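You operate a simulated robot arm through the tools that you are given. There is no shell and no other tool.

Carry out the task below with a simulated robot arm. There is one attempt and no reset: what you move stays moved.

TASK
Test the big red button: push it, pull it up, reset and restart.
Fine: push it while the belt runs; leave the stacker running; leave the black button and the other controls.
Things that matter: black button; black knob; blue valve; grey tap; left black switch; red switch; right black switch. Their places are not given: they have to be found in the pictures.

It is judged by the outcome, as a careful person would: the job done as asked, and still so three seconds after it is handed in. It fails if anything else is knocked over, pushed out of place, dropped, spilled or broken.

THE ROBOT
A 6-joint arm with a two-finger parallel gripper, fixed in place. Base frame: the origin is at the foot of the arm, x ahead of it, y to its left, z up. Readings come in mm, rad, newtons and seconds.
With the tool pointing down near the work surface it reaches from about 340 to 820 mm from the base axis. Its first joint turns from -2.897 to 2.897 rad. Payload 3.43 kg.
Tool frame: the origin (TCP) lies between the finger pads and is the grasp point; the fingertips stand 34 mm ahead of it; z points along the fingers, y is the line along which they close. The gripper opens to 128 mm. The fingers are 24 mm wide and 12 mm thick; the gripper's body (48 by 130 mm) begins 96 mm behind the TCP.
Orientation is told as [roll, pitch, yaw] about the base's x, y, z axes, in that order, counted from this pose: with the fingers straight down and closing along the base's y, the tool's x points along the base's -x, its y along +y and its z along -z.

THE INTERFACE
- The arm moves only by the tool nudge_tool. Its argument "commands" is a list of rows, each a list of 3 entries, a list of its own where there are three numbers: the shift along the tool's x, y, z in units of 250 mm (1.0 is 250 mm), then the turn, a rotation vector about the tool's x, y, z in units of 90 degrees (1.0 is 90 degrees), then the gripper command, from -1 (shut) to 1 (fully open), values between in proportion. In form: [[[x, y, z], [rx, ry, rz], jaw], ...]. A call has 1 to 20 rows; each row is the pose to reach, as a shift and turn from the pose commanded when the call began, along the tool's axes at that moment. A call with a number of a shift or a turn outside -1 to 1 is refused whole. A row lasts 0.2 s, in which the tool goes at most 50 mm and 0.15 rad; a call with a longer step from one row to the next is refused whole, and so is a gripper value outside its range. A pose out of reach is approached as far as the arm can. The call stops where the force on the tool passes 70 N (or 10 N more than at its start, if that is more) or the arm is blocked; 0.2 s more then pass. Each finger travels about 45 mm/s and halts on what it meets, pressing with about 32 N; the grip force reading is that of the motor and also rises with nothing between the fingers. The clock runs only during rows and for 0.2 s after the last one: add rows that repeat a pose to give the fingers time. It gives the time, the measured TCP pose, the force on the tool (base axes), the opening and the grip force at its end, in the units of the frame above (readings bear some noise), with the torque about the TCP (base axes, N m) and any sound that the robot's microphone picked up.
- Cameras (640 x 400 px; columns grow to the right, rows downward): "scene" is fixed at [400.6, 652.1, 1458.3]; the picture's right is [-0.99, 0.12, 0.00], its down [0.05, 0.39, -0.92] and it looks along [-0.11, -0.91, -0.39] (base axes); focal length 331 px, centre (320, 200). "wrist" rides on the gripper at [76, -11, -160] in the tool frame; the picture's right is [0.15, 0.99, 0.00], its down [-0.88, 0.13, -0.46] and it looks along [-0.45, 0.07, 0.89] (tool axes); focal length 234 px, centre (320, 200).
- capture(camera): a new picture of that camera. The clock stands still meanwhile.
- measure_at(camera, pixels): there is no depth. For up to 12 entries [column, row, z] of the newest picture of that camera ("zoom" is the newest enlarged one), the place [x, y] in the base frame at which the ray of that pixel passes the height z, good to about 2 mm. The clock stands still meanwhile.
- close_up(camera, box): a new picture of the part [left, top, right, bottom] of that camera's present view, enlarged. The clock stands still meanwhile.
- close_job(): hands the job in; it is judged then, once.

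Leave the gripper open and the arm clear of the work at the hand-in unless told otherwise.

The tools are called as name(argument=value, ...) on one line, values as JSON. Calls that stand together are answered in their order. nudge_tool: Moves the arm, as the interface text tells. Its arguments: {"type":"object","properties":{"commands":{"type":"array","items":{"type":"array"}}},"required":["commands"]} The other tools are called the same way: capture (camera) takes a picture; measure_at (camera, pixels) gives the place at which the rays of pixels pass given heights; close_up (camera, box) takes an enlarged picture of a part of a camera's view; close_job () hands the job in.

At the start:

```text
t: 0.0
ee_pos: [259.8, -396.3, 1067.8]
orientation: [-0.001, 0.0, 0.0]
wrist_force: [0.3, 0.5, -0.2]
wrist_torque: [0.0, 0.0, 0.0]
gripper_width: 128.2
grip_force: 0.0
```

scene: 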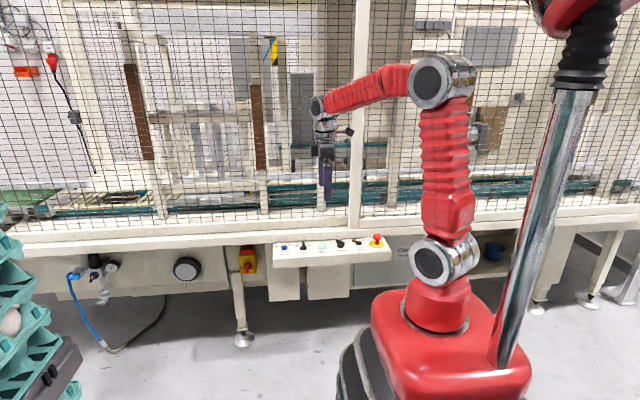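
wrist: 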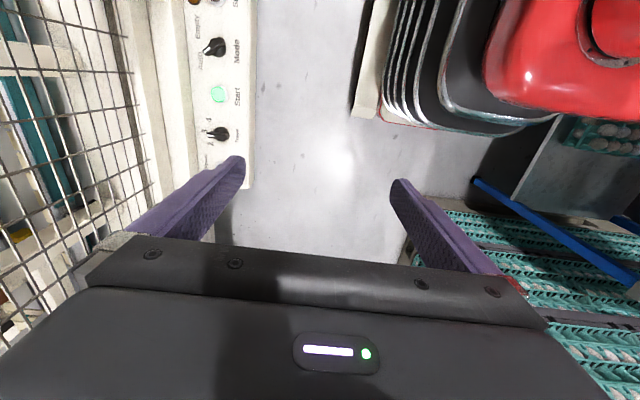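

I see a control panel at about columns 272-392, rows 235-268 in the scene picture, with a red mushroom button near (377, 240). I'll take enlarged views of the panel and surroundings.

close_up(camera="scene", box=[260, 220, 400, 308])

close_up(camera="wrist", box=[140, 0, 300, 200])

close_up(camera="scene", box=[50, 220, 270, 358])

```text
4.55 times, centred on (330, 264) of scene
```

zoom: 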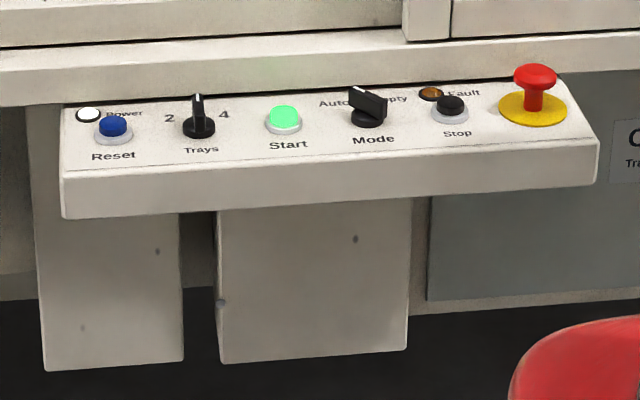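

```text
2.00 times, centred on (220, 100) of wrist
```

zoom: 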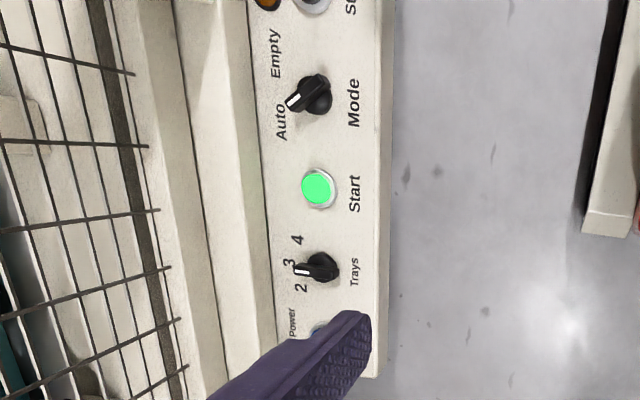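

```text
2.90 times, centred on (160, 289) of scene
```

zoom: 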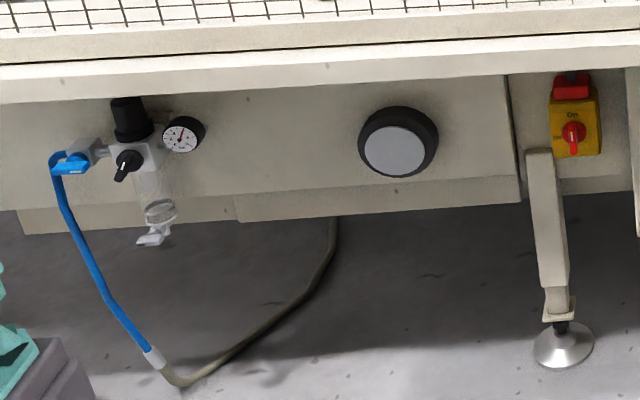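

The panel holds (left to right) blue Reset, Trays switch, green lit Start, Mode switch, black Stop, and the red mushroom E-stop on a yellow disc. To find the panel height, I'll intersect rays of the same features from both cameras at several heights: Start at wrist (218,94) and scene about (322,246), Mode knob also.

capture(camera="wrist")

capture(camera="scene")

measure_at(camera="wrist", pixels=[[218, 94, 600], [218, 94, 700], [218, 94, 800], [218, 94, 850], [218, 94, 900], [218, 94, 950]])

measure_at(camera="scene", pixels=[[322, 246, 600], [322, 246, 700], [322, 246, 800], [322, 246, 850], [322, 246, 900], [322, 246, 950]])

```text
taken
```

wrist: 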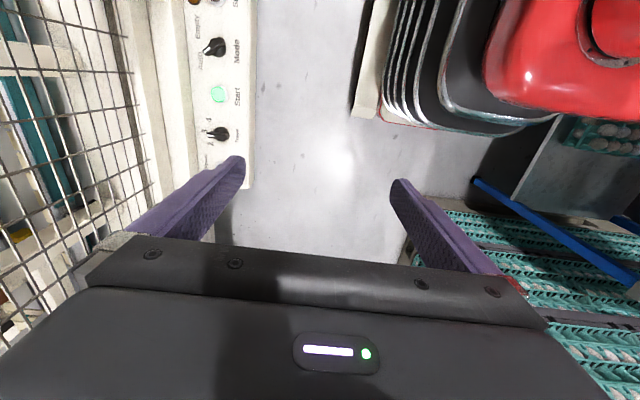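

```text
taken
```

scene: 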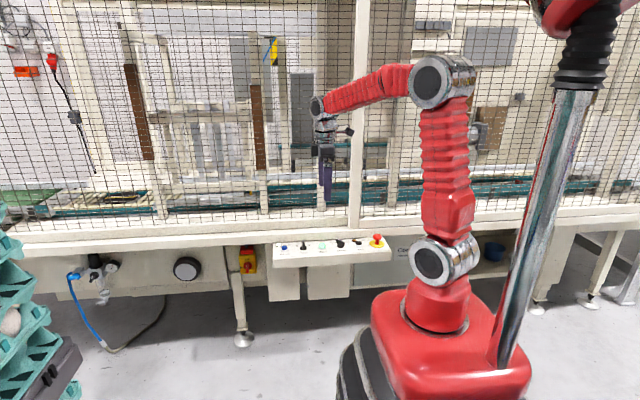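

```text
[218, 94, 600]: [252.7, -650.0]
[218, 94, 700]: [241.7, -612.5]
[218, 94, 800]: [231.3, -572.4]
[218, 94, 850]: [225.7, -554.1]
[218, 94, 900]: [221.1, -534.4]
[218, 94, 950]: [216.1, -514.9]
```

```text
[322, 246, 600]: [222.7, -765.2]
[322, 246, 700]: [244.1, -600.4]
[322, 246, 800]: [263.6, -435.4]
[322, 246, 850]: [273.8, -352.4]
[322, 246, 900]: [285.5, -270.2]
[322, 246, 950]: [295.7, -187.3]
```

The Start rays meet near z≈690, at about (242, -617). Now I take a tight enlarged scene view of the panel and measure all controls at about the panel's height.

close_up(camera="scene", box=[268, 224, 396, 304])

```text
5.00 times, centred on (332, 264) of scene
```

zoom: 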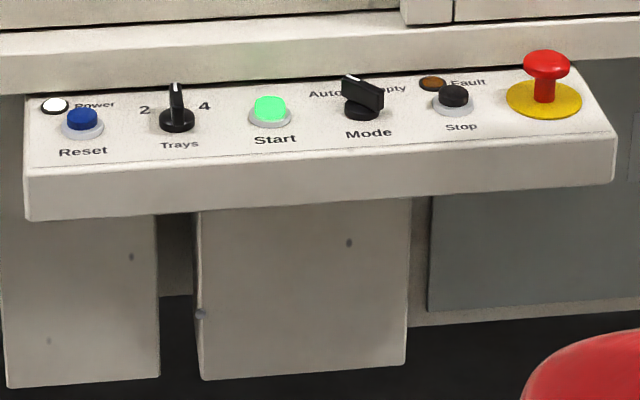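

measure_at(camera="zoom", pixels=[[270, 118, 680], [83, 127, 680], [178, 125, 680], [362, 113, 680], [453, 107, 680], [544, 99, 680], [28, 168, 680], [614, 134, 680], [25, 97, 680], [570, 65, 680], [506, 99, 680], [583, 99, 680]])

measure_at(camera="zoom", pixels=[[546, 65, 700], [546, 65, 710], [546, 65, 720], [546, 65, 730], [546, 65, 740], [523, 65, 725], [571, 65, 725], [544, 99, 690], [544, 99, 670]])

```text
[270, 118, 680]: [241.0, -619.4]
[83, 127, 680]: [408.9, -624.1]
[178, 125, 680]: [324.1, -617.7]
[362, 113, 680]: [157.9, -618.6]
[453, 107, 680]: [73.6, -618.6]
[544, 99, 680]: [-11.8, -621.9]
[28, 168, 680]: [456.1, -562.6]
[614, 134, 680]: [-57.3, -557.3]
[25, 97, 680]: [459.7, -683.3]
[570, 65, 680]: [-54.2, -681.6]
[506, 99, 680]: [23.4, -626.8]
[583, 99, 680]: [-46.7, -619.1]
```

```text
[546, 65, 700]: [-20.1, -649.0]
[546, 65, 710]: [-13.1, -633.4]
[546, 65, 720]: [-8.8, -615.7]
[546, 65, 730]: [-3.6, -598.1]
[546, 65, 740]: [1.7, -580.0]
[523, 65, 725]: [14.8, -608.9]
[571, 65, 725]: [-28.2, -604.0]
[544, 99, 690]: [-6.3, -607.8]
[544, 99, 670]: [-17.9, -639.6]
```

Controls are spaced ~83.5 mm apart along x at y≈-620: Reset x≈409, Trays 324, Start 241, Mode 158, Stop 74, red E-stop x≈-11 (head around z≈717). I'll move the arm high over the robot side of the E-stop (to about x=10, y=-500, z=940) for a better wrist view, gripper partly closing.

nudge_tool(commands=[[[0.1, -0.04, 0.05], [0, 0, 0], 1], [[0.2, -0.08, 0.1], [0, 0, 0], 1], [[0.3, -0.12, 0.15], [0, 0, 0], 1], [[0.4, -0.16, 0.2], [0, 0, 0], 1], [[0.5, -0.2, 0.25], [0, 0, 0], 1], [[0.6, -0.24, 0.3], [0, 0, 0], 1], [[0.7, -0.28, 0.35], [0, 0, 0], 1], [[0.8, -0.32, 0.4], [0, 0, 0], 1], [[0.9, -0.36, 0.45], [0, 0, 0], 1], [[1.0, -0.4, 0.5], [0, 0, 0], 1], [[1.0, -0.4, 0.5], [0, 0, 0], 1]])

capture(camera="wrist")

capture(camera="scene")

```text
t: 2.4
ee_pos: [9.8, -494.0, 945.4]
orientation: [-0.001, 0.0, 0.001]
wrist_force: [-0.3, 0.9, -0.7]
wrist_torque: [-0.01, 0.02, -0.01]
gripper_width: 128.1
grip_force: 0.0
```

```text
taken
```

wrist: 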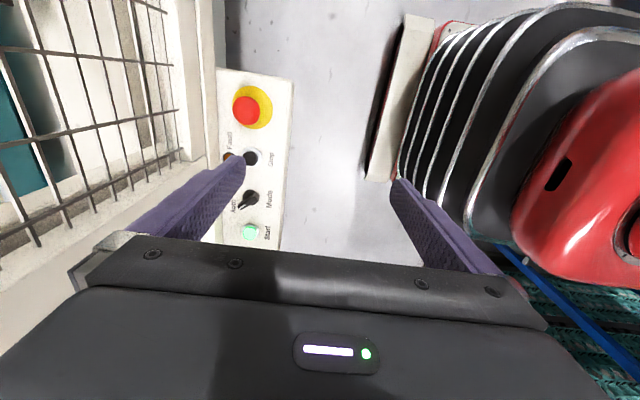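

```text
taken
```

scene: 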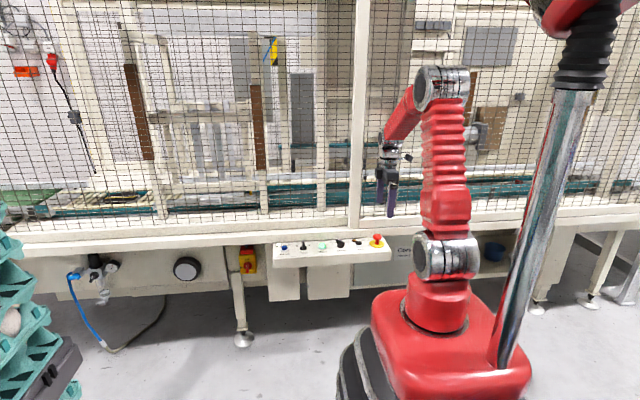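

The E-stop is clearly visible at (248,110) in the wrist view. I enlarge it and measure its position, plus panel edges and the fence.

close_up(camera="wrist", box=[160, 50, 320, 250])

measure_at(camera="wrist", pixels=[[252, 107, 680], [252, 107, 690], [247, 111, 710], [247, 111, 720], [218, 69, 680], [293, 82, 680], [251, 158, 690], [250, 232, 690], [205, 100, 730], [175, 110, 800], [180, 90, 740]])

```text
2.00 times, centred on (240, 150) of wrist
```

zoom: 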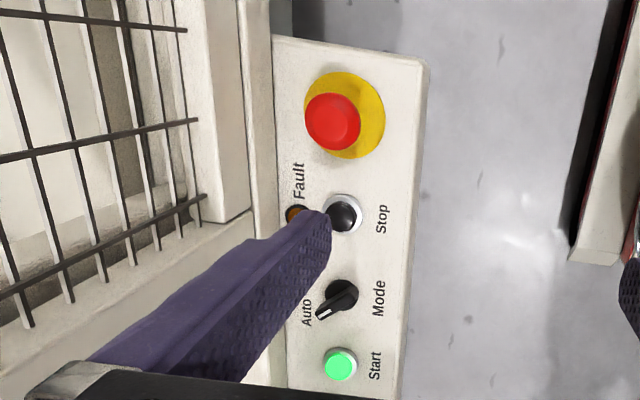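

```text
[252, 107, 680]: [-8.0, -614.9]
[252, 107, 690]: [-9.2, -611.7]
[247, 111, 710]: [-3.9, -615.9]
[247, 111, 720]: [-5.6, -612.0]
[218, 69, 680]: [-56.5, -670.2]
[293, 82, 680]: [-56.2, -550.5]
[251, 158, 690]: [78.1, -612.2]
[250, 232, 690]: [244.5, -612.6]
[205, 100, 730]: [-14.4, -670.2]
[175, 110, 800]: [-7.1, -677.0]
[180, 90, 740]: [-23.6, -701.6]
```

Panel top triangulates to z≈686, E-stop axis to about (-7, -612), head at z≈723. Now I triangulate the fence post foot and rail behind the panel: wrist (205,156.5) and scene zoom (402,22)/(full 348.4,228.4).

measure_at(camera="wrist", pixels=[[205, 156.5, 700], [205, 156.5, 720], [205, 156.5, 740], [205, 156.5, 760], [215, 160, 690], [215, 160, 720], [218, 120, 690]])

measure_at(camera="scene", pixels=[[348.4, 228.4, 700], [348.4, 228.4, 720], [348.4, 228.4, 740], [348.4, 228.4, 760], [348, 231.5, 700], [348, 231.5, 720], [348, 231.5, 740]])

close_up(camera="scene", box=[330, 160, 426, 256])

```text
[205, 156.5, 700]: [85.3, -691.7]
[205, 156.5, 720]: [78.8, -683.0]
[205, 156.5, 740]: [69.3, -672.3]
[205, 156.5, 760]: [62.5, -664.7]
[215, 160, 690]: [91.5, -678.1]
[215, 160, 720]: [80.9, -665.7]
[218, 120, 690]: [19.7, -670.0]
```

```text
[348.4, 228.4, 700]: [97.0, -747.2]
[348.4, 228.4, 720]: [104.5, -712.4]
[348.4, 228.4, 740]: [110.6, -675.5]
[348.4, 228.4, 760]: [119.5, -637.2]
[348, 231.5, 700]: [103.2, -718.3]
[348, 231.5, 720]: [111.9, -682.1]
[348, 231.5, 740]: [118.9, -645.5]
```

```text
4.17 times, centred on (378, 208) of scene
```

zoom: 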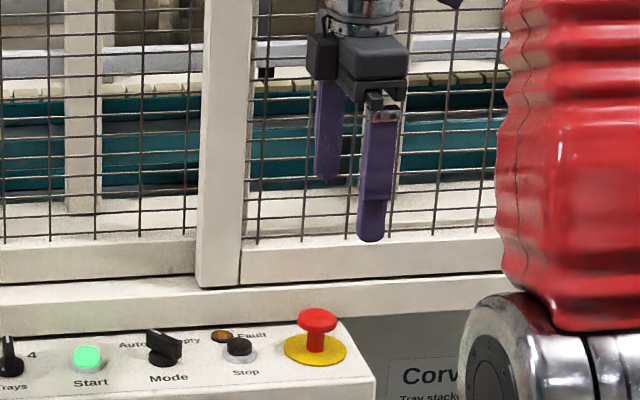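

The fence/rail face lies at about y≈-670, only ~58 mm behind the E-stop axis, so I should turn the tool 90° (fingers closing along base x, camera toward the robot) and perhaps tilt slightly away from the mesh. I look at the wrist hardware first.

close_up(camera="scene", box=[340, 50, 500, 250])

```text
2.00 times, centred on (420, 150) of scene
```

zoom: 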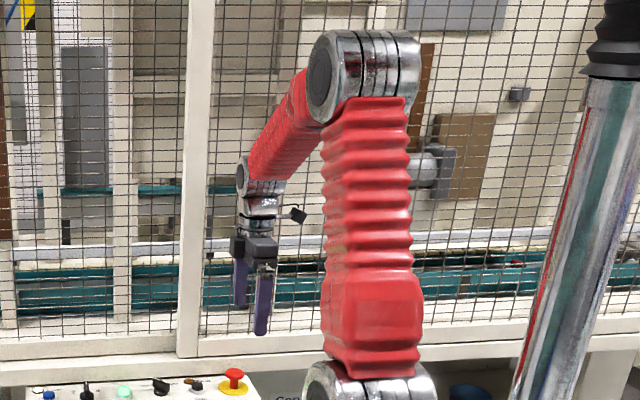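

The wrist is UR-like with little margin to the mesh when vertical, so I'll turn 90° about the tool axis here in free space (fingers then close along base x, camera toward the robot), closing the jaws on the way for pushing.

nudge_tool(commands=[[[0, 0, 0], [0, 0, 0.0833], -1], [[0, 0, 0], [0, 0, 0.1667], -1], [[0, 0, 0], [0, 0, 0.25], -1], [[0, 0, 0], [0, 0, 0.3333], -1], [[0, 0, 0], [0, 0, 0.4167], -1], [[0, 0, 0], [0, 0, 0.5], -1], [[0, 0, 0], [0, 0, 0.5833], -1], [[0, 0, 0], [0, 0, 0.6667], -1], [[0, 0, 0], [0, 0, 0.75], -1], [[0, 0, 0], [0, 0, 0.8333], -1], [[0, 0, 0], [0, 0, 0.9167], -1], [[0, 0, 0], [0, 0, 1.0], -1], [[0, 0, 0], [0, 0, 1.0], -1]])

capture(camera="wrist")

capture(camera="scene")

```text
t: 5.2
ee_pos: [10.6, -494.4, 943.8]
orientation: [0.002, 0.001, -1.572]
wrist_force: [0.6, -0.7, 1.2]
wrist_torque: [-0.01, -0.01, 0.01]
gripper_width: 0.1
grip_force: 32.4
```

```text
taken
```

wrist: 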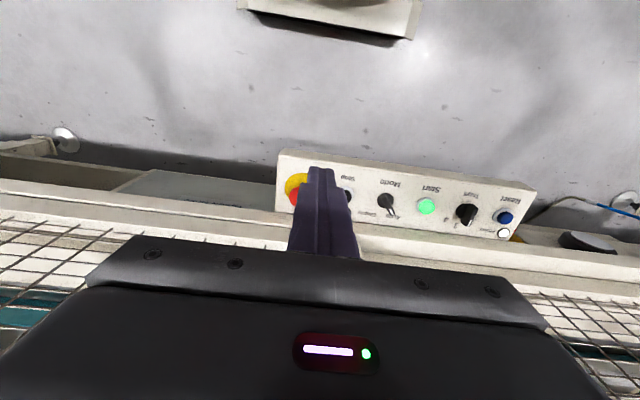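

```text
taken
```

scene: 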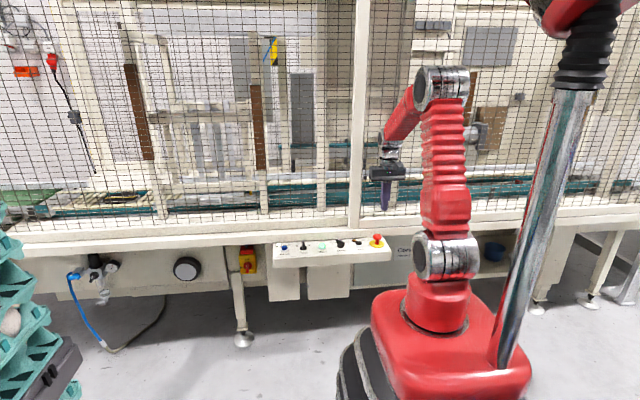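

The turn worked: jaws shut, fingers close along base x. All controls are in the wrist view; I enlarge the panel to refine positions.

close_up(camera="wrist", box=[265, 130, 545, 270])

```text
2.29 times, centred on (405, 200) of wrist
```

zoom: 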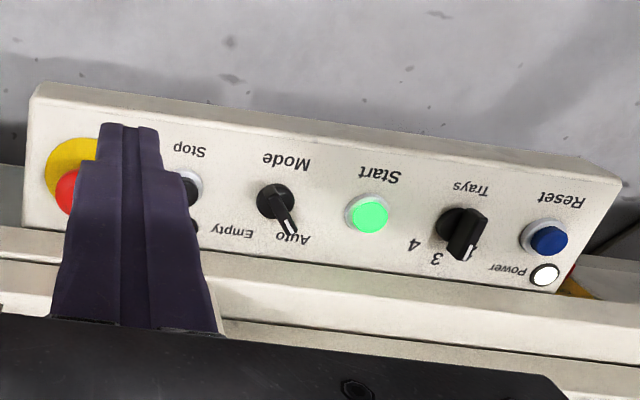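

measure_at(camera="zoom", pixels=[[366, 214, 690], [369, 216, 700], [541, 236, 690], [549, 240, 700], [343, 212, 690], [389, 216, 690], [519, 236, 690], [569, 240, 700], [33, 96, 686], [620, 183, 686], [24, 225, 686], [545, 275, 690]])

```text
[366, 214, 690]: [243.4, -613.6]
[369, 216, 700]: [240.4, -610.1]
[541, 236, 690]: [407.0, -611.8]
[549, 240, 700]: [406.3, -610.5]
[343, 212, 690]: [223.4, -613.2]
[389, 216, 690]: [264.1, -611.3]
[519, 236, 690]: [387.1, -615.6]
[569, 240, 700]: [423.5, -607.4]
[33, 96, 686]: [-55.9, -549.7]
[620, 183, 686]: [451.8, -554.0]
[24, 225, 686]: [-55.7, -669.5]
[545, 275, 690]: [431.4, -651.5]
```

Refined: Start (242.5, -612), Reset (407, -611.5), so the E-stop is at about (-7, -612). I'll tilt 10° (wrist leaning away from the mesh) and go above the E-stop at TCP ≈ (-7, -613, 803), fingertips ~35 mm above its head.

nudge_tool(commands=[[[0, 0, 0], [0, -0.0555, 0], -1], [[0, 0, 0], [0, -0.111, 0], -1], [[-0.06, -0.009, 0.07], [0, -0.111, 0], -1], [[-0.12, -0.018, 0.14], [0, -0.111, 0], -1], [[-0.18, -0.027, 0.21], [0, -0.111, 0], -1], [[-0.24, -0.036, 0.28], [0, -0.111, 0], -1], [[-0.3, -0.045, 0.35], [0, -0.111, 0], -1], [[-0.36, -0.054, 0.42], [0, -0.111, 0], -1], [[-0.42, -0.062, 0.49], [0, -0.111, 0], -1], [[-0.474, -0.07, 0.56], [0, -0.111, 0], -1], [[-0.474, -0.07, 0.56], [0, -0.111, 0], -1]])

capture(camera="wrist")

close_up(camera="scene", box=[300, 90, 480, 270])

```text
t: 7.6
ee_pos: [-6.8, -615.7, 804.1]
orientation: [-0.002, -0.175, -1.57]
wrist_force: [-0.7, -0.1, -0.2]
wrist_torque: [0.02, -0.02, 0.0]
gripper_width: 0.0
grip_force: 31.8
```

```text
taken
```

wrist: 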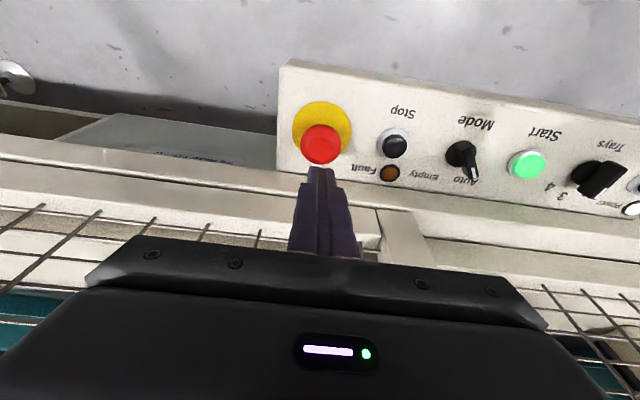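

```text
2.22 times, centred on (390, 180) of scene
```

zoom: 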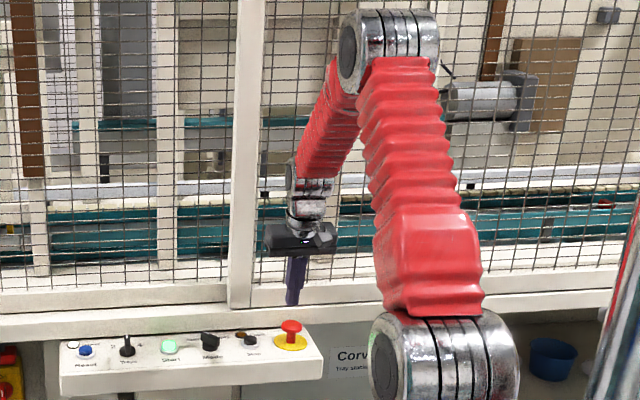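

The tip is just above the E-stop head, seen at (320,145) in the wrist view, with the arm clear of the mesh. I check the head centre and disc centre from this viewpoint.

close_up(camera="wrist", box=[265, 80, 425, 200])

measure_at(camera="wrist", pixels=[[322, 131, 687], [320, 145, 715], [320, 145, 725], [320, 145, 735], [299, 145, 725], [342, 145, 725], [393, 141, 690], [292, 131, 687], [353, 131, 687]])

```text
3.33 times, centred on (345, 140) of wrist
```

zoom: 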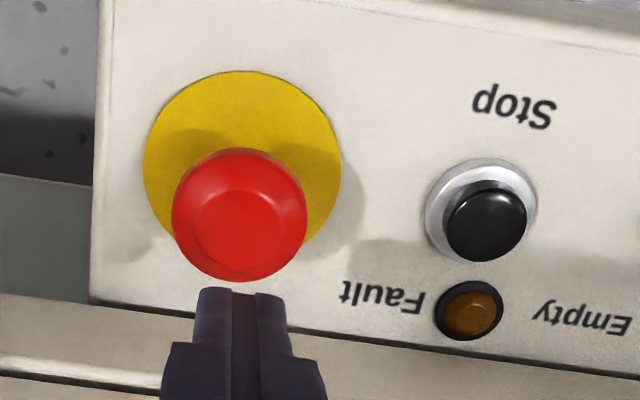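

```text
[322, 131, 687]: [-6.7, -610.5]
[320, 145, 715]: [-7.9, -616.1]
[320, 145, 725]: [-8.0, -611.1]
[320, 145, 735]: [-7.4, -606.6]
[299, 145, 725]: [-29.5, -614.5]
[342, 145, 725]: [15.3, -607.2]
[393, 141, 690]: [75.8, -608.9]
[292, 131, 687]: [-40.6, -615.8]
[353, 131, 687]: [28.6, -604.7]
```

E-stop axis confirmed at (-7, -611), and the low edge of the closed tip sits at y≈-610, right over it. I descend straight down (base −z): quickly for 24 mm, then in 2 mm rows to 44 mm, watching force and sound.

nudge_tool(commands=[[[0.0056, 0, 0.0315], [0, 0, 0], -1], [[0.0111, 0, 0.063], [0, 0, 0], -1], [[0.0167, 0, 0.0946], [0, 0, 0], -1], [[0.0187, 0, 0.1064], [0, 0, 0], -1], [[0.0208, 0, 0.1182], [0, 0, 0], -1], [[0.0222, 0, 0.1261], [0, 0, 0], -1], [[0.0236, 0, 0.134], [0, 0, 0], -1], [[0.025, 0, 0.1418], [0, 0, 0], -1], [[0.0264, 0, 0.1497], [0, 0, 0], -1], [[0.0278, 0, 0.1576], [0, 0, 0], -1], [[0.0291, 0, 0.1655], [0, 0, 0], -1], [[0.0305, 0, 0.1734], [0, 0, 0], -1]])

close_up(camera="wrist", box=[240, 60, 480, 240])

close_up(camera="scene", box=[268, 200, 396, 280])

```text
t: 10.2
ee_pos: [-6.7, -614.4, 760.6]
orientation: [0.001, -0.176, -1.571]
wrist_force: [0.0, 0.1, -0.1]
wrist_torque: [-0.03, 0.01, -0.02]
gripper_width: 0.0
grip_force: 31.6
```

```text
2.22 times, centred on (360, 150) of wrist
```

zoom: 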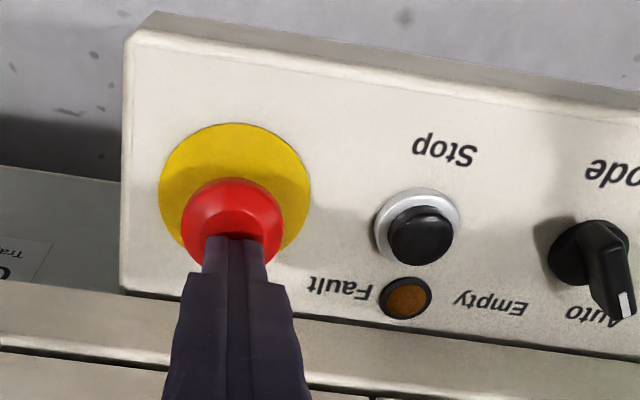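

```text
5.00 times, centred on (332, 240) of scene
```

zoom: 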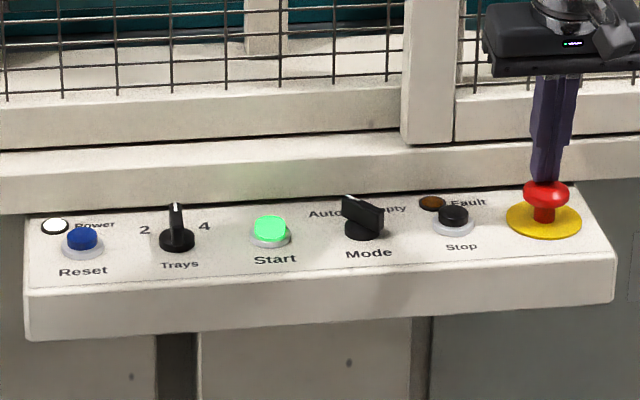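

No force yet; the tip seems about to touch the head (low edge ≈ z 725). I continue down in 1.5 mm rows for up to 15 mm.

nudge_tool(commands=[[[0.001, 0, 0.0059], [0, 0, 0], -1], [[0.0021, 0, 0.0118], [0, 0, 0], -1], [[0.0031, 0, 0.0177], [0, 0, 0], -1], [[0.0042, 0, 0.0236], [0, 0, 0], -1], [[0.0052, 0, 0.0296], [0, 0, 0], -1], [[0.0062, 0, 0.0355], [0, 0, 0], -1], [[0.0073, 0, 0.0414], [0, 0, 0], -1], [[0.0083, 0, 0.0473], [0, 0, 0], -1], [[0.0094, 0, 0.0532], [0, 0, 0], -1], [[0.0104, 0, 0.0591], [0, 0, 0], -1]])

close_up(camera="scene", box=[268, 200, 396, 280])

```text
t: 12.3
ee_pos: [-7.0, -617.6, 750.6]
orientation: [-0.001, -0.18, -1.57]
wrist_force: [-0.5, 13.5, 34.6]
wrist_torque: [0.65, 0.06, -0.06]
gripper_width: 0.0
grip_force: 31.9
heard: click
stopped in row 10: the force on the tool passed its limit at 74 N (the readings are from after the stop); the commanded pose is now the measured one
```

```text
5.00 times, centred on (332, 240) of scene
```

zoom: 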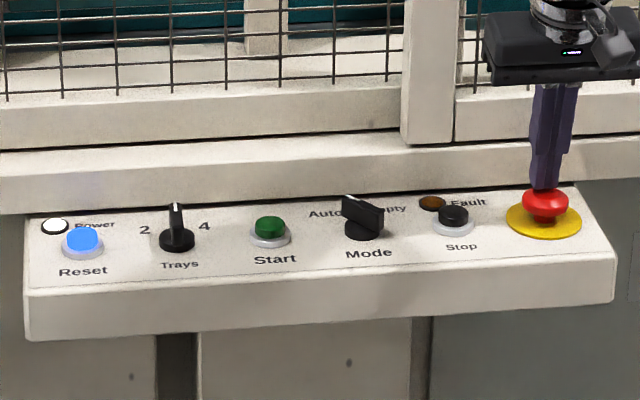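

A click was heard, the force hit the end stop, and the Start lamp went dark while Reset lit up blue: the E-stop is in. I rise 70 mm straight up and open the jaws to about 68 mm.

nudge_tool(commands=[[[-0.007, 0, -0.0394], [0, 0, 0], -1], [[-0.0215, 0, -0.1182], [0, 0, 0], -1], [[-0.0358, 0, -0.197], [0, 0, 0], 0.06], [[-0.05, 0, -0.2756], [0, 0, 0], 0.06], [[-0.05, 0, -0.2756], [0, 0, 0], 0.06], [[-0.05, 0, -0.2756], [0, 0, 0], 0.06], [[-0.05, 0, -0.2756], [0, 0, 0], 0.06], [[-0.05, 0, -0.2756], [0, 0, 0], 0.06]])

close_up(camera="wrist", box=[240, 60, 480, 240])

close_up(camera="scene", box=[268, 190, 396, 270])

```text
t: 14.1
ee_pos: [-7.0, -615.5, 818.7]
orientation: [0.0, -0.178, -1.57]
wrist_force: [0.0, 0.0, -0.2]
wrist_torque: [-0.03, 0.01, -0.02]
gripper_width: 67.7
grip_force: 0.1
```

```text
2.22 times, centred on (360, 150) of wrist
```

zoom: 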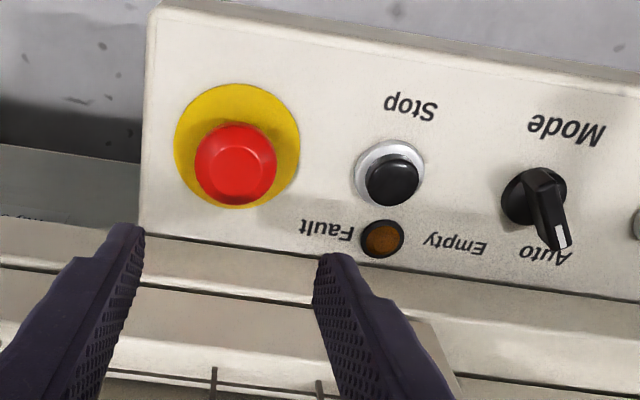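

```text
5.00 times, centred on (332, 230) of scene
```

zoom: 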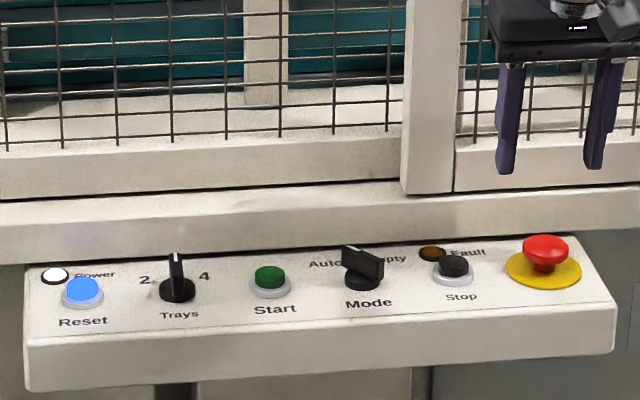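

The red head stays latched down. The jaws (68 mm) will straddle its 43 mm head along x. I descend to TCP ≈ (-7, -607, 730), fingertips ~7 mm above the panel, still open.

nudge_tool(commands=[[[0.016, 0, 0.0572], [0, 0, 0], 0.06], [[0.0321, 0, 0.1144], [0, 0, 0], 0.06], [[0.0482, 0, 0.1716], [0, 0, 0], 0.06], [[0.0642, 0, 0.2288], [0, 0, 0], 0.06], [[0.0803, 0, 0.286], [0, 0, 0], 0.06], [[0.0883, 0, 0.3146], [0, 0, 0], 0.06], [[0.0963, 0, 0.3432], [0, 0, 0], 0.06], [[0.0963, 0, 0.3432], [0, 0, 0], 0.06]])

close_up(camera="wrist", box=[240, 60, 480, 240])

close_up(camera="scene", box=[332, 200, 412, 260])

```text
t: 15.9
ee_pos: [-6.7, -605.8, 730.0]
orientation: [0.0, -0.178, -1.57]
wrist_force: [-0.1, -0.1, 0.4]
wrist_torque: [-0.01, 0.02, 0.0]
gripper_width: 67.9
grip_force: 0.1
```

```text
2.22 times, centred on (360, 150) of wrist
```

zoom: 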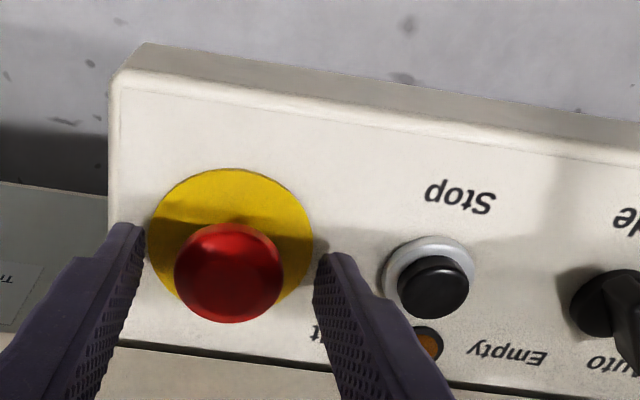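

```text
6.67 times, centred on (372, 230) of scene
```

zoom: 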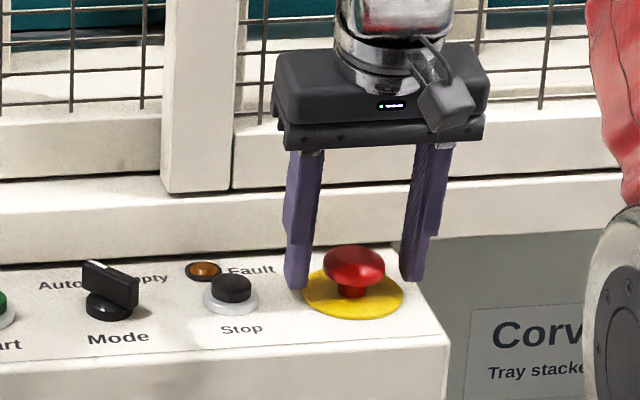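

The fingers straddle the head symmetrically. I close the jaws on it in place.

nudge_tool(commands=[[[0, 0, 0], [0, 0, 0], -1], [[0, 0, 0], [0, 0, 0], -1], [[0, 0, 0], [0, 0, 0], -1], [[0, 0, 0], [0, 0, 0], -1], [[0, 0, 0], [0, 0, 0], -1]])

close_up(camera="scene", box=[332, 200, 412, 260])

```text
t: 17.1
ee_pos: [-7.7, -605.4, 731.2]
orientation: [0.002, -0.176, -1.572]
wrist_force: [-9.6, -0.4, 0.3]
wrist_torque: [0.0, 0.25, -0.1]
gripper_width: 40.6
grip_force: 45.2
```

```text
6.67 times, centred on (372, 230) of scene
```

zoom: 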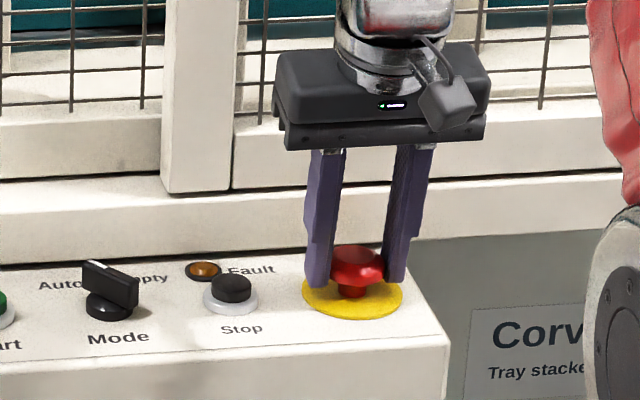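

Gripped at 40.6 mm with 45 N. Now I pull straight up in 1.5 mm rows, to 15 mm, listening for the release click.

nudge_tool(commands=[[[-0.0011, 0, -0.0059], [0, 0, 0], -1], [[-0.0021, 0, -0.0118], [0, 0, 0], -1], [[-0.0032, 0, -0.0177], [0, 0, 0], -1], [[-0.0042, 0, -0.0236], [0, 0, 0], -1], [[-0.0053, 0, -0.0295], [0, 0, 0], -1], [[-0.0064, 0, -0.0354], [0, 0, 0], -1], [[-0.0074, 0, -0.0413], [0, 0, 0], -1], [[-0.0085, 0, -0.0472], [0, 0, 0], -1]])

close_up(camera="scene", box=[268, 190, 396, 270])

```text
t: 18.9
ee_pos: [-8.1, -605.0, 741.1]
orientation: [-0.001, -0.175, -1.57]
wrist_force: [-13.3, 4.8, -0.4]
wrist_torque: [0.04, 0.36, -0.16]
gripper_width: 40.4
grip_force: 44.7
heard: click
```

```text
5.00 times, centred on (332, 230) of scene
```

zoom: 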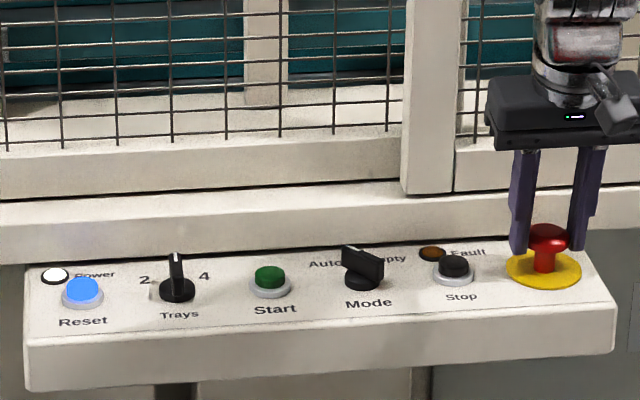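

A click was heard and the head is up again. I open the jaws in place to 68 mm, then rise straight up 90 mm.

nudge_tool(commands=[[[0, 0, 0], [0, 0, 0], 0.06], [[0, 0, 0], [0, 0, 0], 0.06], [[0, 0, 0], [0, 0, 0], 0.06], [[0, 0, 0], [0, 0, 0], 0.06], [[0, 0, 0], [0, 0, 0], 0.06], [[-0.0106, 0, -0.059], [0, 0, 0], 0.06], [[-0.0212, 0, -0.118], [0, 0, 0], 0.06], [[-0.0319, 0, -0.177], [0, 0, 0], 0.06], [[-0.0425, 0, -0.236], [0, 0, 0], 0.06], [[-0.0531, 0, -0.295], [0, 0, 0], 0.06], [[-0.0637, 0, -0.354], [0, 0, 0], 0.06], [[-0.0637, 0, -0.354], [0, 0, 0], 0.06]])

capture(camera="wrist")

close_up(camera="scene", box=[268, 190, 396, 270])

```text
t: 21.5
ee_pos: [-7.5, -606.5, 833.3]
orientation: [0.001, -0.176, -1.57]
wrist_force: [-0.5, -0.2, 0.4]
wrist_torque: [0.01, -0.01, -0.01]
gripper_width: 67.8
grip_force: 0.1
```

```text
taken
```

wrist: 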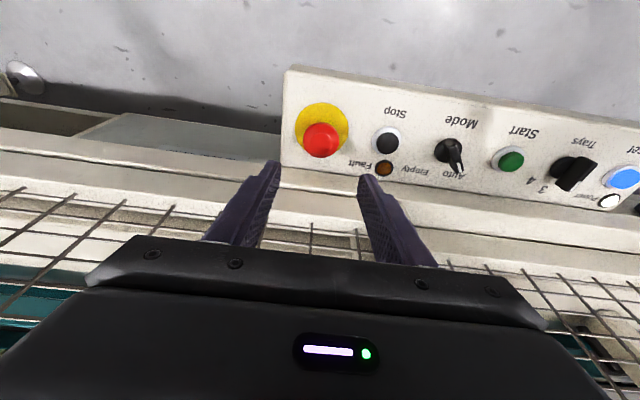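

```text
5.00 times, centred on (332, 230) of scene
```

zoom: 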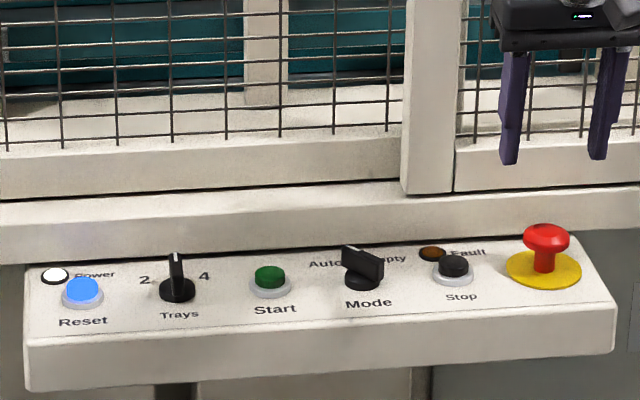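

The E-stop is up, Reset is lit, Start is dark. Now I move along the panel toward Reset, staying at z≈833 and shutting the jaws: first 245 mm in +x.

nudge_tool(commands=[[[0, 0.098, 0], [0, 0, 0], -1], [[0, 0.196, 0], [0, 0, 0], -1], [[0, 0.294, 0], [0, 0, 0], -1], [[0, 0.392, 0], [0, 0, 0], -1], [[0, 0.49, 0], [0, 0, 0], -1], [[0, 0.588, 0], [0, 0, 0], -1], [[0, 0.686, 0], [0, 0, 0], -1], [[0, 0.784, 0], [0, 0, 0], -1], [[0, 0.882, 0], [0, 0, 0], -1], [[0, 0.98, 0], [0, 0, 0], -1], [[0, 0.98, 0], [0, 0, 0], -1]])

capture(camera="wrist")

capture(camera="scene")

```text
t: 23.9
ee_pos: [238.2, -606.0, 832.2]
orientation: [-0.001, -0.177, -1.571]
wrist_force: [0.1, 0.1, -0.3]
wrist_torque: [-0.02, 0.01, 0.06]
gripper_width: 0.1
grip_force: 31.9
```

```text
taken
```

wrist: 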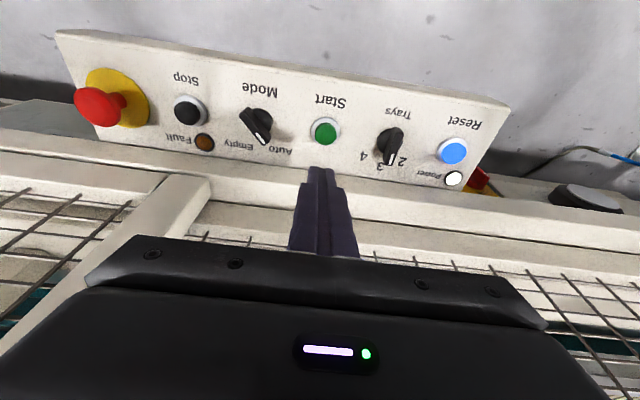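

```text
taken
```

scene: 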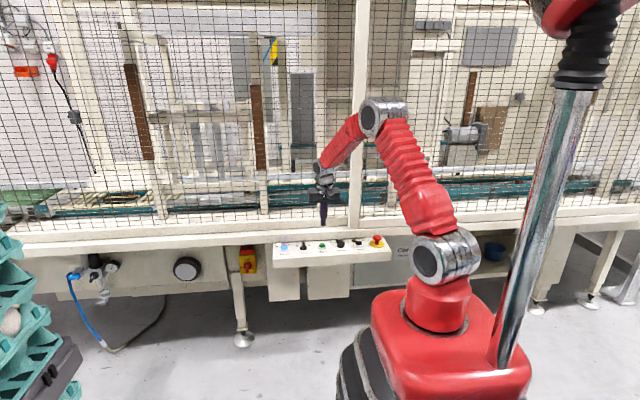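

Everything is clear. I measure Start and Reset from this closer view (ring and cap), then go on to Reset.

close_up(camera="wrist", box=[290, 80, 530, 230])

measure_at(camera="wrist", pixels=[[324, 130, 690], [324, 131, 697], [452, 150, 690], [452, 151, 697], [387, 145, 700], [453, 178, 688]])

```text
2.67 times, centred on (410, 155) of wrist
```

zoom: 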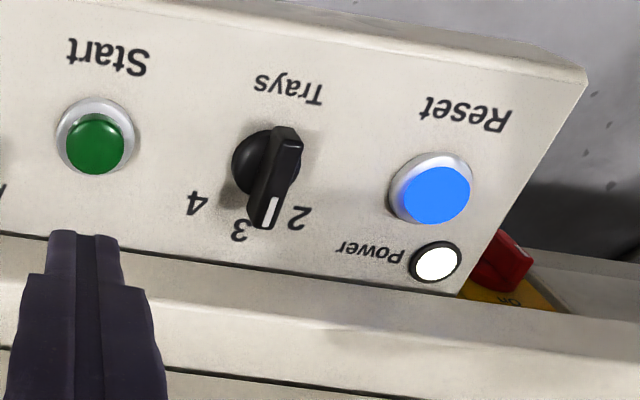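

```text
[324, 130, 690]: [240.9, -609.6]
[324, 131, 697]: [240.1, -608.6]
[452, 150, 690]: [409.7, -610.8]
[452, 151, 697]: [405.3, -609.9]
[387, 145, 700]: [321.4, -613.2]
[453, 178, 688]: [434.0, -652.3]
```

measure_at(camera="zoom", pixels=[[431, 186, 689], [436, 195, 698], [436, 195, 702], [95, 134, 689], [96, 144, 698], [96, 144, 702]])

```text
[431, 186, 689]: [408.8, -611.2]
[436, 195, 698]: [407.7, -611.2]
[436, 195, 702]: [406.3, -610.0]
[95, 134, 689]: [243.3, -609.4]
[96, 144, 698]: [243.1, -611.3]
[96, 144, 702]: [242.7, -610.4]
```

Reset is at (407.5, -611), Start at (243, -610.5), cap tops near z≈700. I move to x=407.5, y=-615 at the same height, then down to TCP z≈760 (tip ~24 mm above the cap).

nudge_tool(commands=[[[-0.0044, 0.085, 0.0008], [0, 0, 0], -1], [[-0.0088, 0.17, 0.0016], [0, 0, 0], -1], [[-0.0132, 0.255, 0.0024], [0, 0, 0], -1], [[-0.0177, 0.34, 0.0032], [0, 0, 0], -1], [[-0.022, 0.425, 0.004], [0, 0, 0], -1], [[-0.0266, 0.51, 0.0048], [0, 0, 0], -1], [[-0.031, 0.6, 0.0056], [0, 0, 0], -1], [[-0.0354, 0.677, 0.0064], [0, 0, 0], -1], [[-0.0354, 0.677, 0.0064], [0, 0, 0], -1], [[-0.023, 0.677, 0.077], [0, 0, 0], -1], [[-0.01, 0.677, 0.148], [0, 0, 0], -1], [[0.003, 0.677, 0.219], [0, 0, 0], -1], [[0.0155, 0.677, 0.2897], [0, 0, 0], -1], [[0.0155, 0.677, 0.2897], [0, 0, 0], -1]])

close_up(camera="wrist", box=[220, 80, 420, 230])

close_up(camera="scene", box=[240, 150, 400, 270])

```text
t: 26.9
ee_pos: [408.4, -616.9, 758.6]
orientation: [-0.001, -0.177, -1.573]
wrist_force: [0.1, 0.0, -0.5]
wrist_torque: [0.02, 0.0, -0.01]
gripper_width: 0.0
grip_force: 31.2
```

```text
2.67 times, centred on (320, 155) of wrist
```

zoom: 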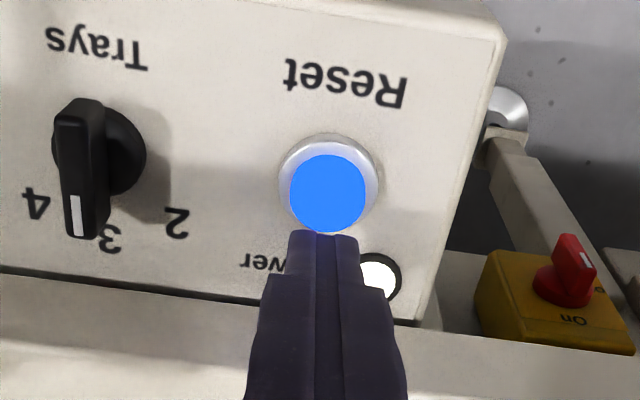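

```text
3.33 times, centred on (320, 210) of scene
```

zoom: 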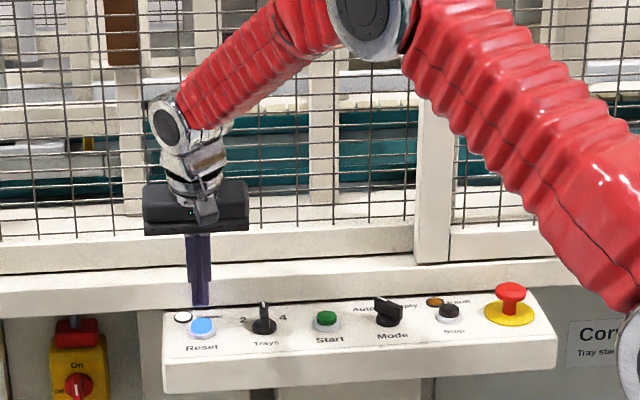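

The closed tip is lined up over the blue Reset cap. I descend 16 mm, then in 1.5 mm rows to 28 mm.

nudge_tool(commands=[[[0.0057, 0, 0.0315], [0, 0, 0], -1], [[0.0113, 0, 0.063], [0, 0, 0], -1], [[0.0124, 0, 0.0689], [0, 0, 0], -1], [[0.0135, 0, 0.0748], [0, 0, 0], -1], [[0.0145, 0, 0.0807], [0, 0, 0], -1], [[0.0156, 0, 0.0866], [0, 0, 0], -1], [[0.0166, 0, 0.0925], [0, 0, 0], -1], [[0.0177, 0, 0.0984], [0, 0, 0], -1], [[0.0188, 0, 0.1043], [0, 0, 0], -1], [[0.0198, 0, 0.1102], [0, 0, 0], -1]])

close_up(camera="scene", box=[240, 150, 400, 270])

```text
t: 29.1
ee_pos: [407.4, -616.5, 731.6]
orientation: [0.0, -0.177, -1.57]
wrist_force: [0.1, 0.5, 4.5]
wrist_torque: [0.03, 0.02, -0.01]
gripper_width: 0.1
grip_force: 32.0
heard: click
```

```text
3.33 times, centred on (320, 210) of scene
```

zoom: 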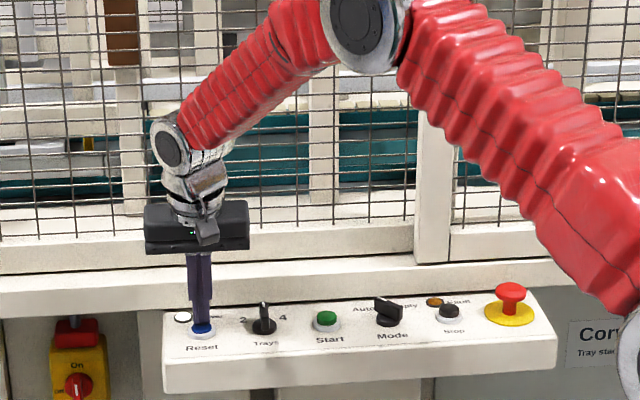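

A click was heard and the Reset lamp went out: the fault is reset. I rise 60 mm and move 164.5 mm in −x to above Start.

nudge_tool(commands=[[[-0.0113, 0, -0.063], [0, 0, 0], -1], [[-0.0227, 0, -0.126], [0, 0, 0], -1], [[-0.0425, 0, -0.2362], [0, 0, 0], -1], [[-0.0425, -0.08, -0.2362], [0, 0, 0], -1], [[-0.0425, -0.18, -0.2362], [0, 0, 0], -1], [[-0.0425, -0.28, -0.2362], [0, 0, 0], -1], [[-0.0425, -0.38, -0.2362], [0, 0, 0], -1], [[-0.0425, -0.48, -0.2362], [0, 0, 0], -1], [[-0.0425, -0.58, -0.2362], [0, 0, 0], -1], [[-0.0425, -0.658, -0.2362], [0, 0, 0], -1], [[-0.0425, -0.658, -0.2362], [0, 0, 0], -1]])

close_up(camera="wrist", box=[200, 60, 440, 240])

close_up(camera="scene", box=[240, 150, 400, 270])

```text
t: 31.5
ee_pos: [243.9, -617.8, 791.1]
orientation: [0.002, -0.178, -1.571]
wrist_force: [0.1, -0.6, -0.3]
wrist_torque: [0.01, -0.05, 0.0]
gripper_width: 0.0
grip_force: 32.5
```

```text
2.22 times, centred on (320, 150) of wrist
```

zoom: 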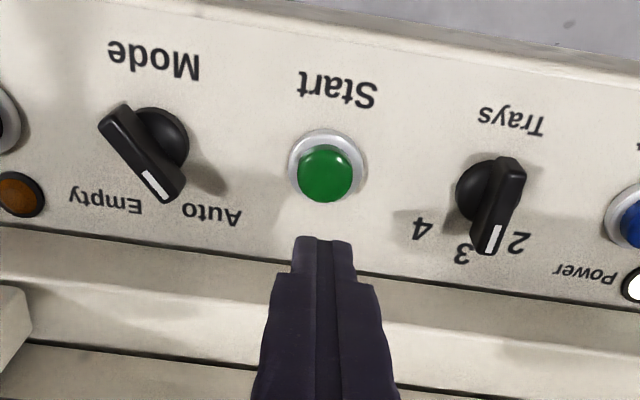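

```text
3.33 times, centred on (320, 210) of scene
```

zoom: 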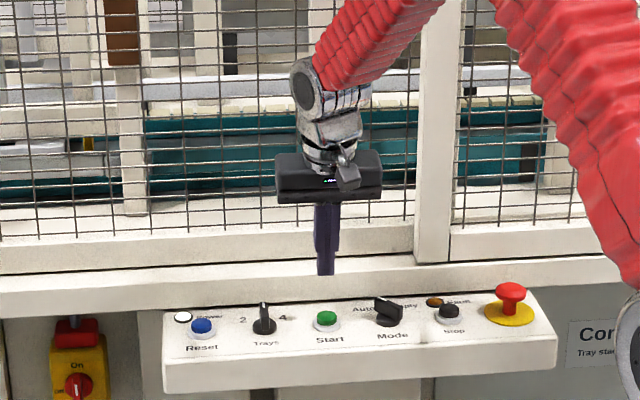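

The tip is aligned over Start (243, -611). I descend 46 mm, then in 1.5 mm rows to about 60 mm.

nudge_tool(commands=[[[0.012, 0, 0.06], [0, 0, 0], -1], [[0.024, 0, 0.12], [0, 0, 0], -1], [[0.0386, 0, 0.1805], [0, 0, 0], -1], [[0.0397, 0, 0.1864], [0, 0, 0], -1], [[0.0408, 0, 0.1923], [0, 0, 0], -1], [[0.0418, 0, 0.1982], [0, 0, 0], -1], [[0.0429, 0, 0.2041], [0, 0, 0], -1], [[0.044, 0, 0.21], [0, 0, 0], -1], [[0.045, 0, 0.2159], [0, 0, 0], -1], [[0.0461, 0, 0.2218], [0, 0, 0], -1], [[0.0472, 0, 0.2277], [0, 0, 0], -1], [[0.0482, 0, 0.2336], [0, 0, 0], -1]])

close_up(camera="scene", box=[240, 150, 400, 270])

```text
t: 34.1
ee_pos: [242.6, -614.3, 732.1]
orientation: [0.0, -0.175, -1.569]
wrist_force: [2.2, 0.4, 4.5]
wrist_torque: [0.06, -0.06, 0.01]
gripper_width: 0.1
grip_force: 32.2
heard: click
```

```text
3.33 times, centred on (320, 210) of scene
```

zoom: 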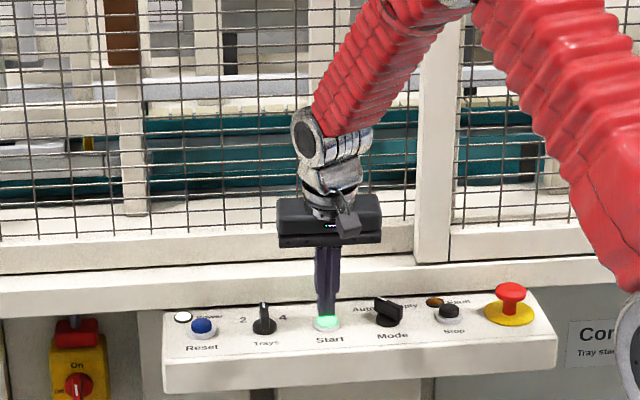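

A click was heard and Start is lit green again: restarted. I rise 100 mm straight up, retreat 120 mm toward the robot, and open the gripper.

nudge_tool(commands=[[[-0.0142, 0, -0.0787], [0, 0, 0], -1], [[-0.0283, 0, -0.1574], [0, 0, 0], -1], [[-0.0425, 0, -0.2362], [0, 0, 0], -1], [[-0.0566, 0, -0.3149], [0, 0, 0], -1], [[-0.0708, 0, -0.3936], [0, 0, 0], -1], [[0.01, 0, -0.408], [0, 0, 0], -1], [[0.09, 0, -0.422], [0, 0, 0], -1], [[0.17, 0, -0.436], [0, 0, 0], -1], [[0.25, 0, -0.45], [0, 0, 0], 1], [[0.33, 0, -0.464], [0, 0, 0], 1], [[0.4, 0, -0.479], [0, 0, 0], 1], [[0.4, 0, -0.479], [0, 0, 0], 1], [[0.4, 0, -0.479], [0, 0, 0], 1], [[0.4, 0, -0.479], [0, 0, 0], 1], [[0.4, 0, -0.479], [0, 0, 0], 1], [[0.4, 0, -0.479], [0, 0, 0], 1], [[0.4, 0, -0.479], [0, 0, 0], 1], [[0.4, 0, -0.479], [0, 0, 0], 1]])

capture(camera="wrist")

capture(camera="scene")

close_up(camera="scene", box=[268, 210, 396, 290])

```text
t: 37.9
ee_pos: [243.2, -494.4, 831.8]
orientation: [-0.001, -0.174, -1.57]
wrist_force: [0.6, 0.2, 0.5]
wrist_torque: [0.0, -0.01, -0.01]
gripper_width: 127.8
grip_force: 0.1
```

```text
taken
```

wrist: 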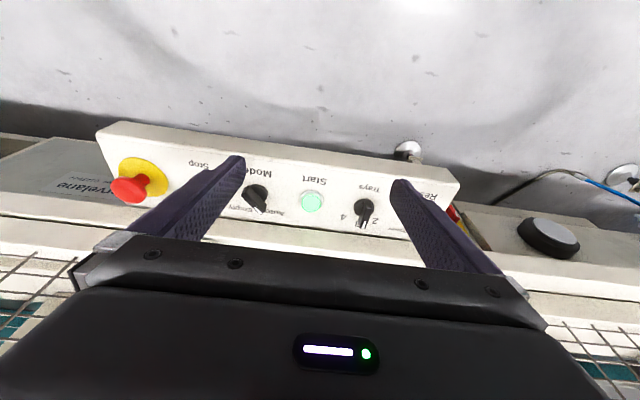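

```text
taken
```

scene: 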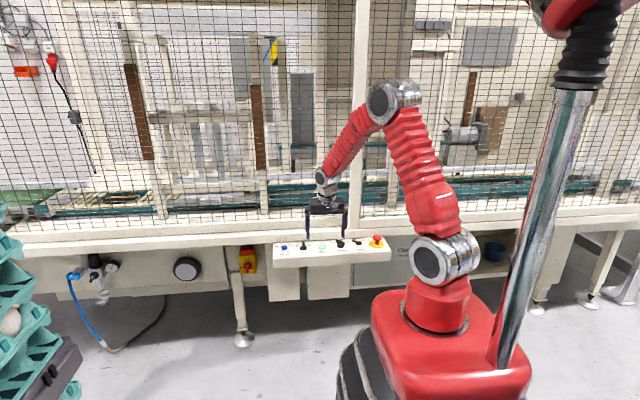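

```text
5.00 times, centred on (332, 250) of scene
```

zoom: 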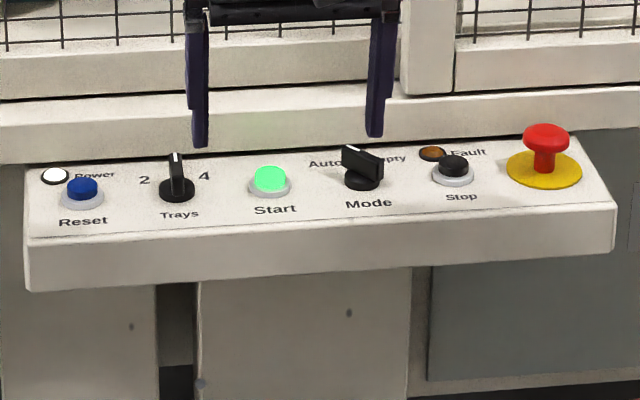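

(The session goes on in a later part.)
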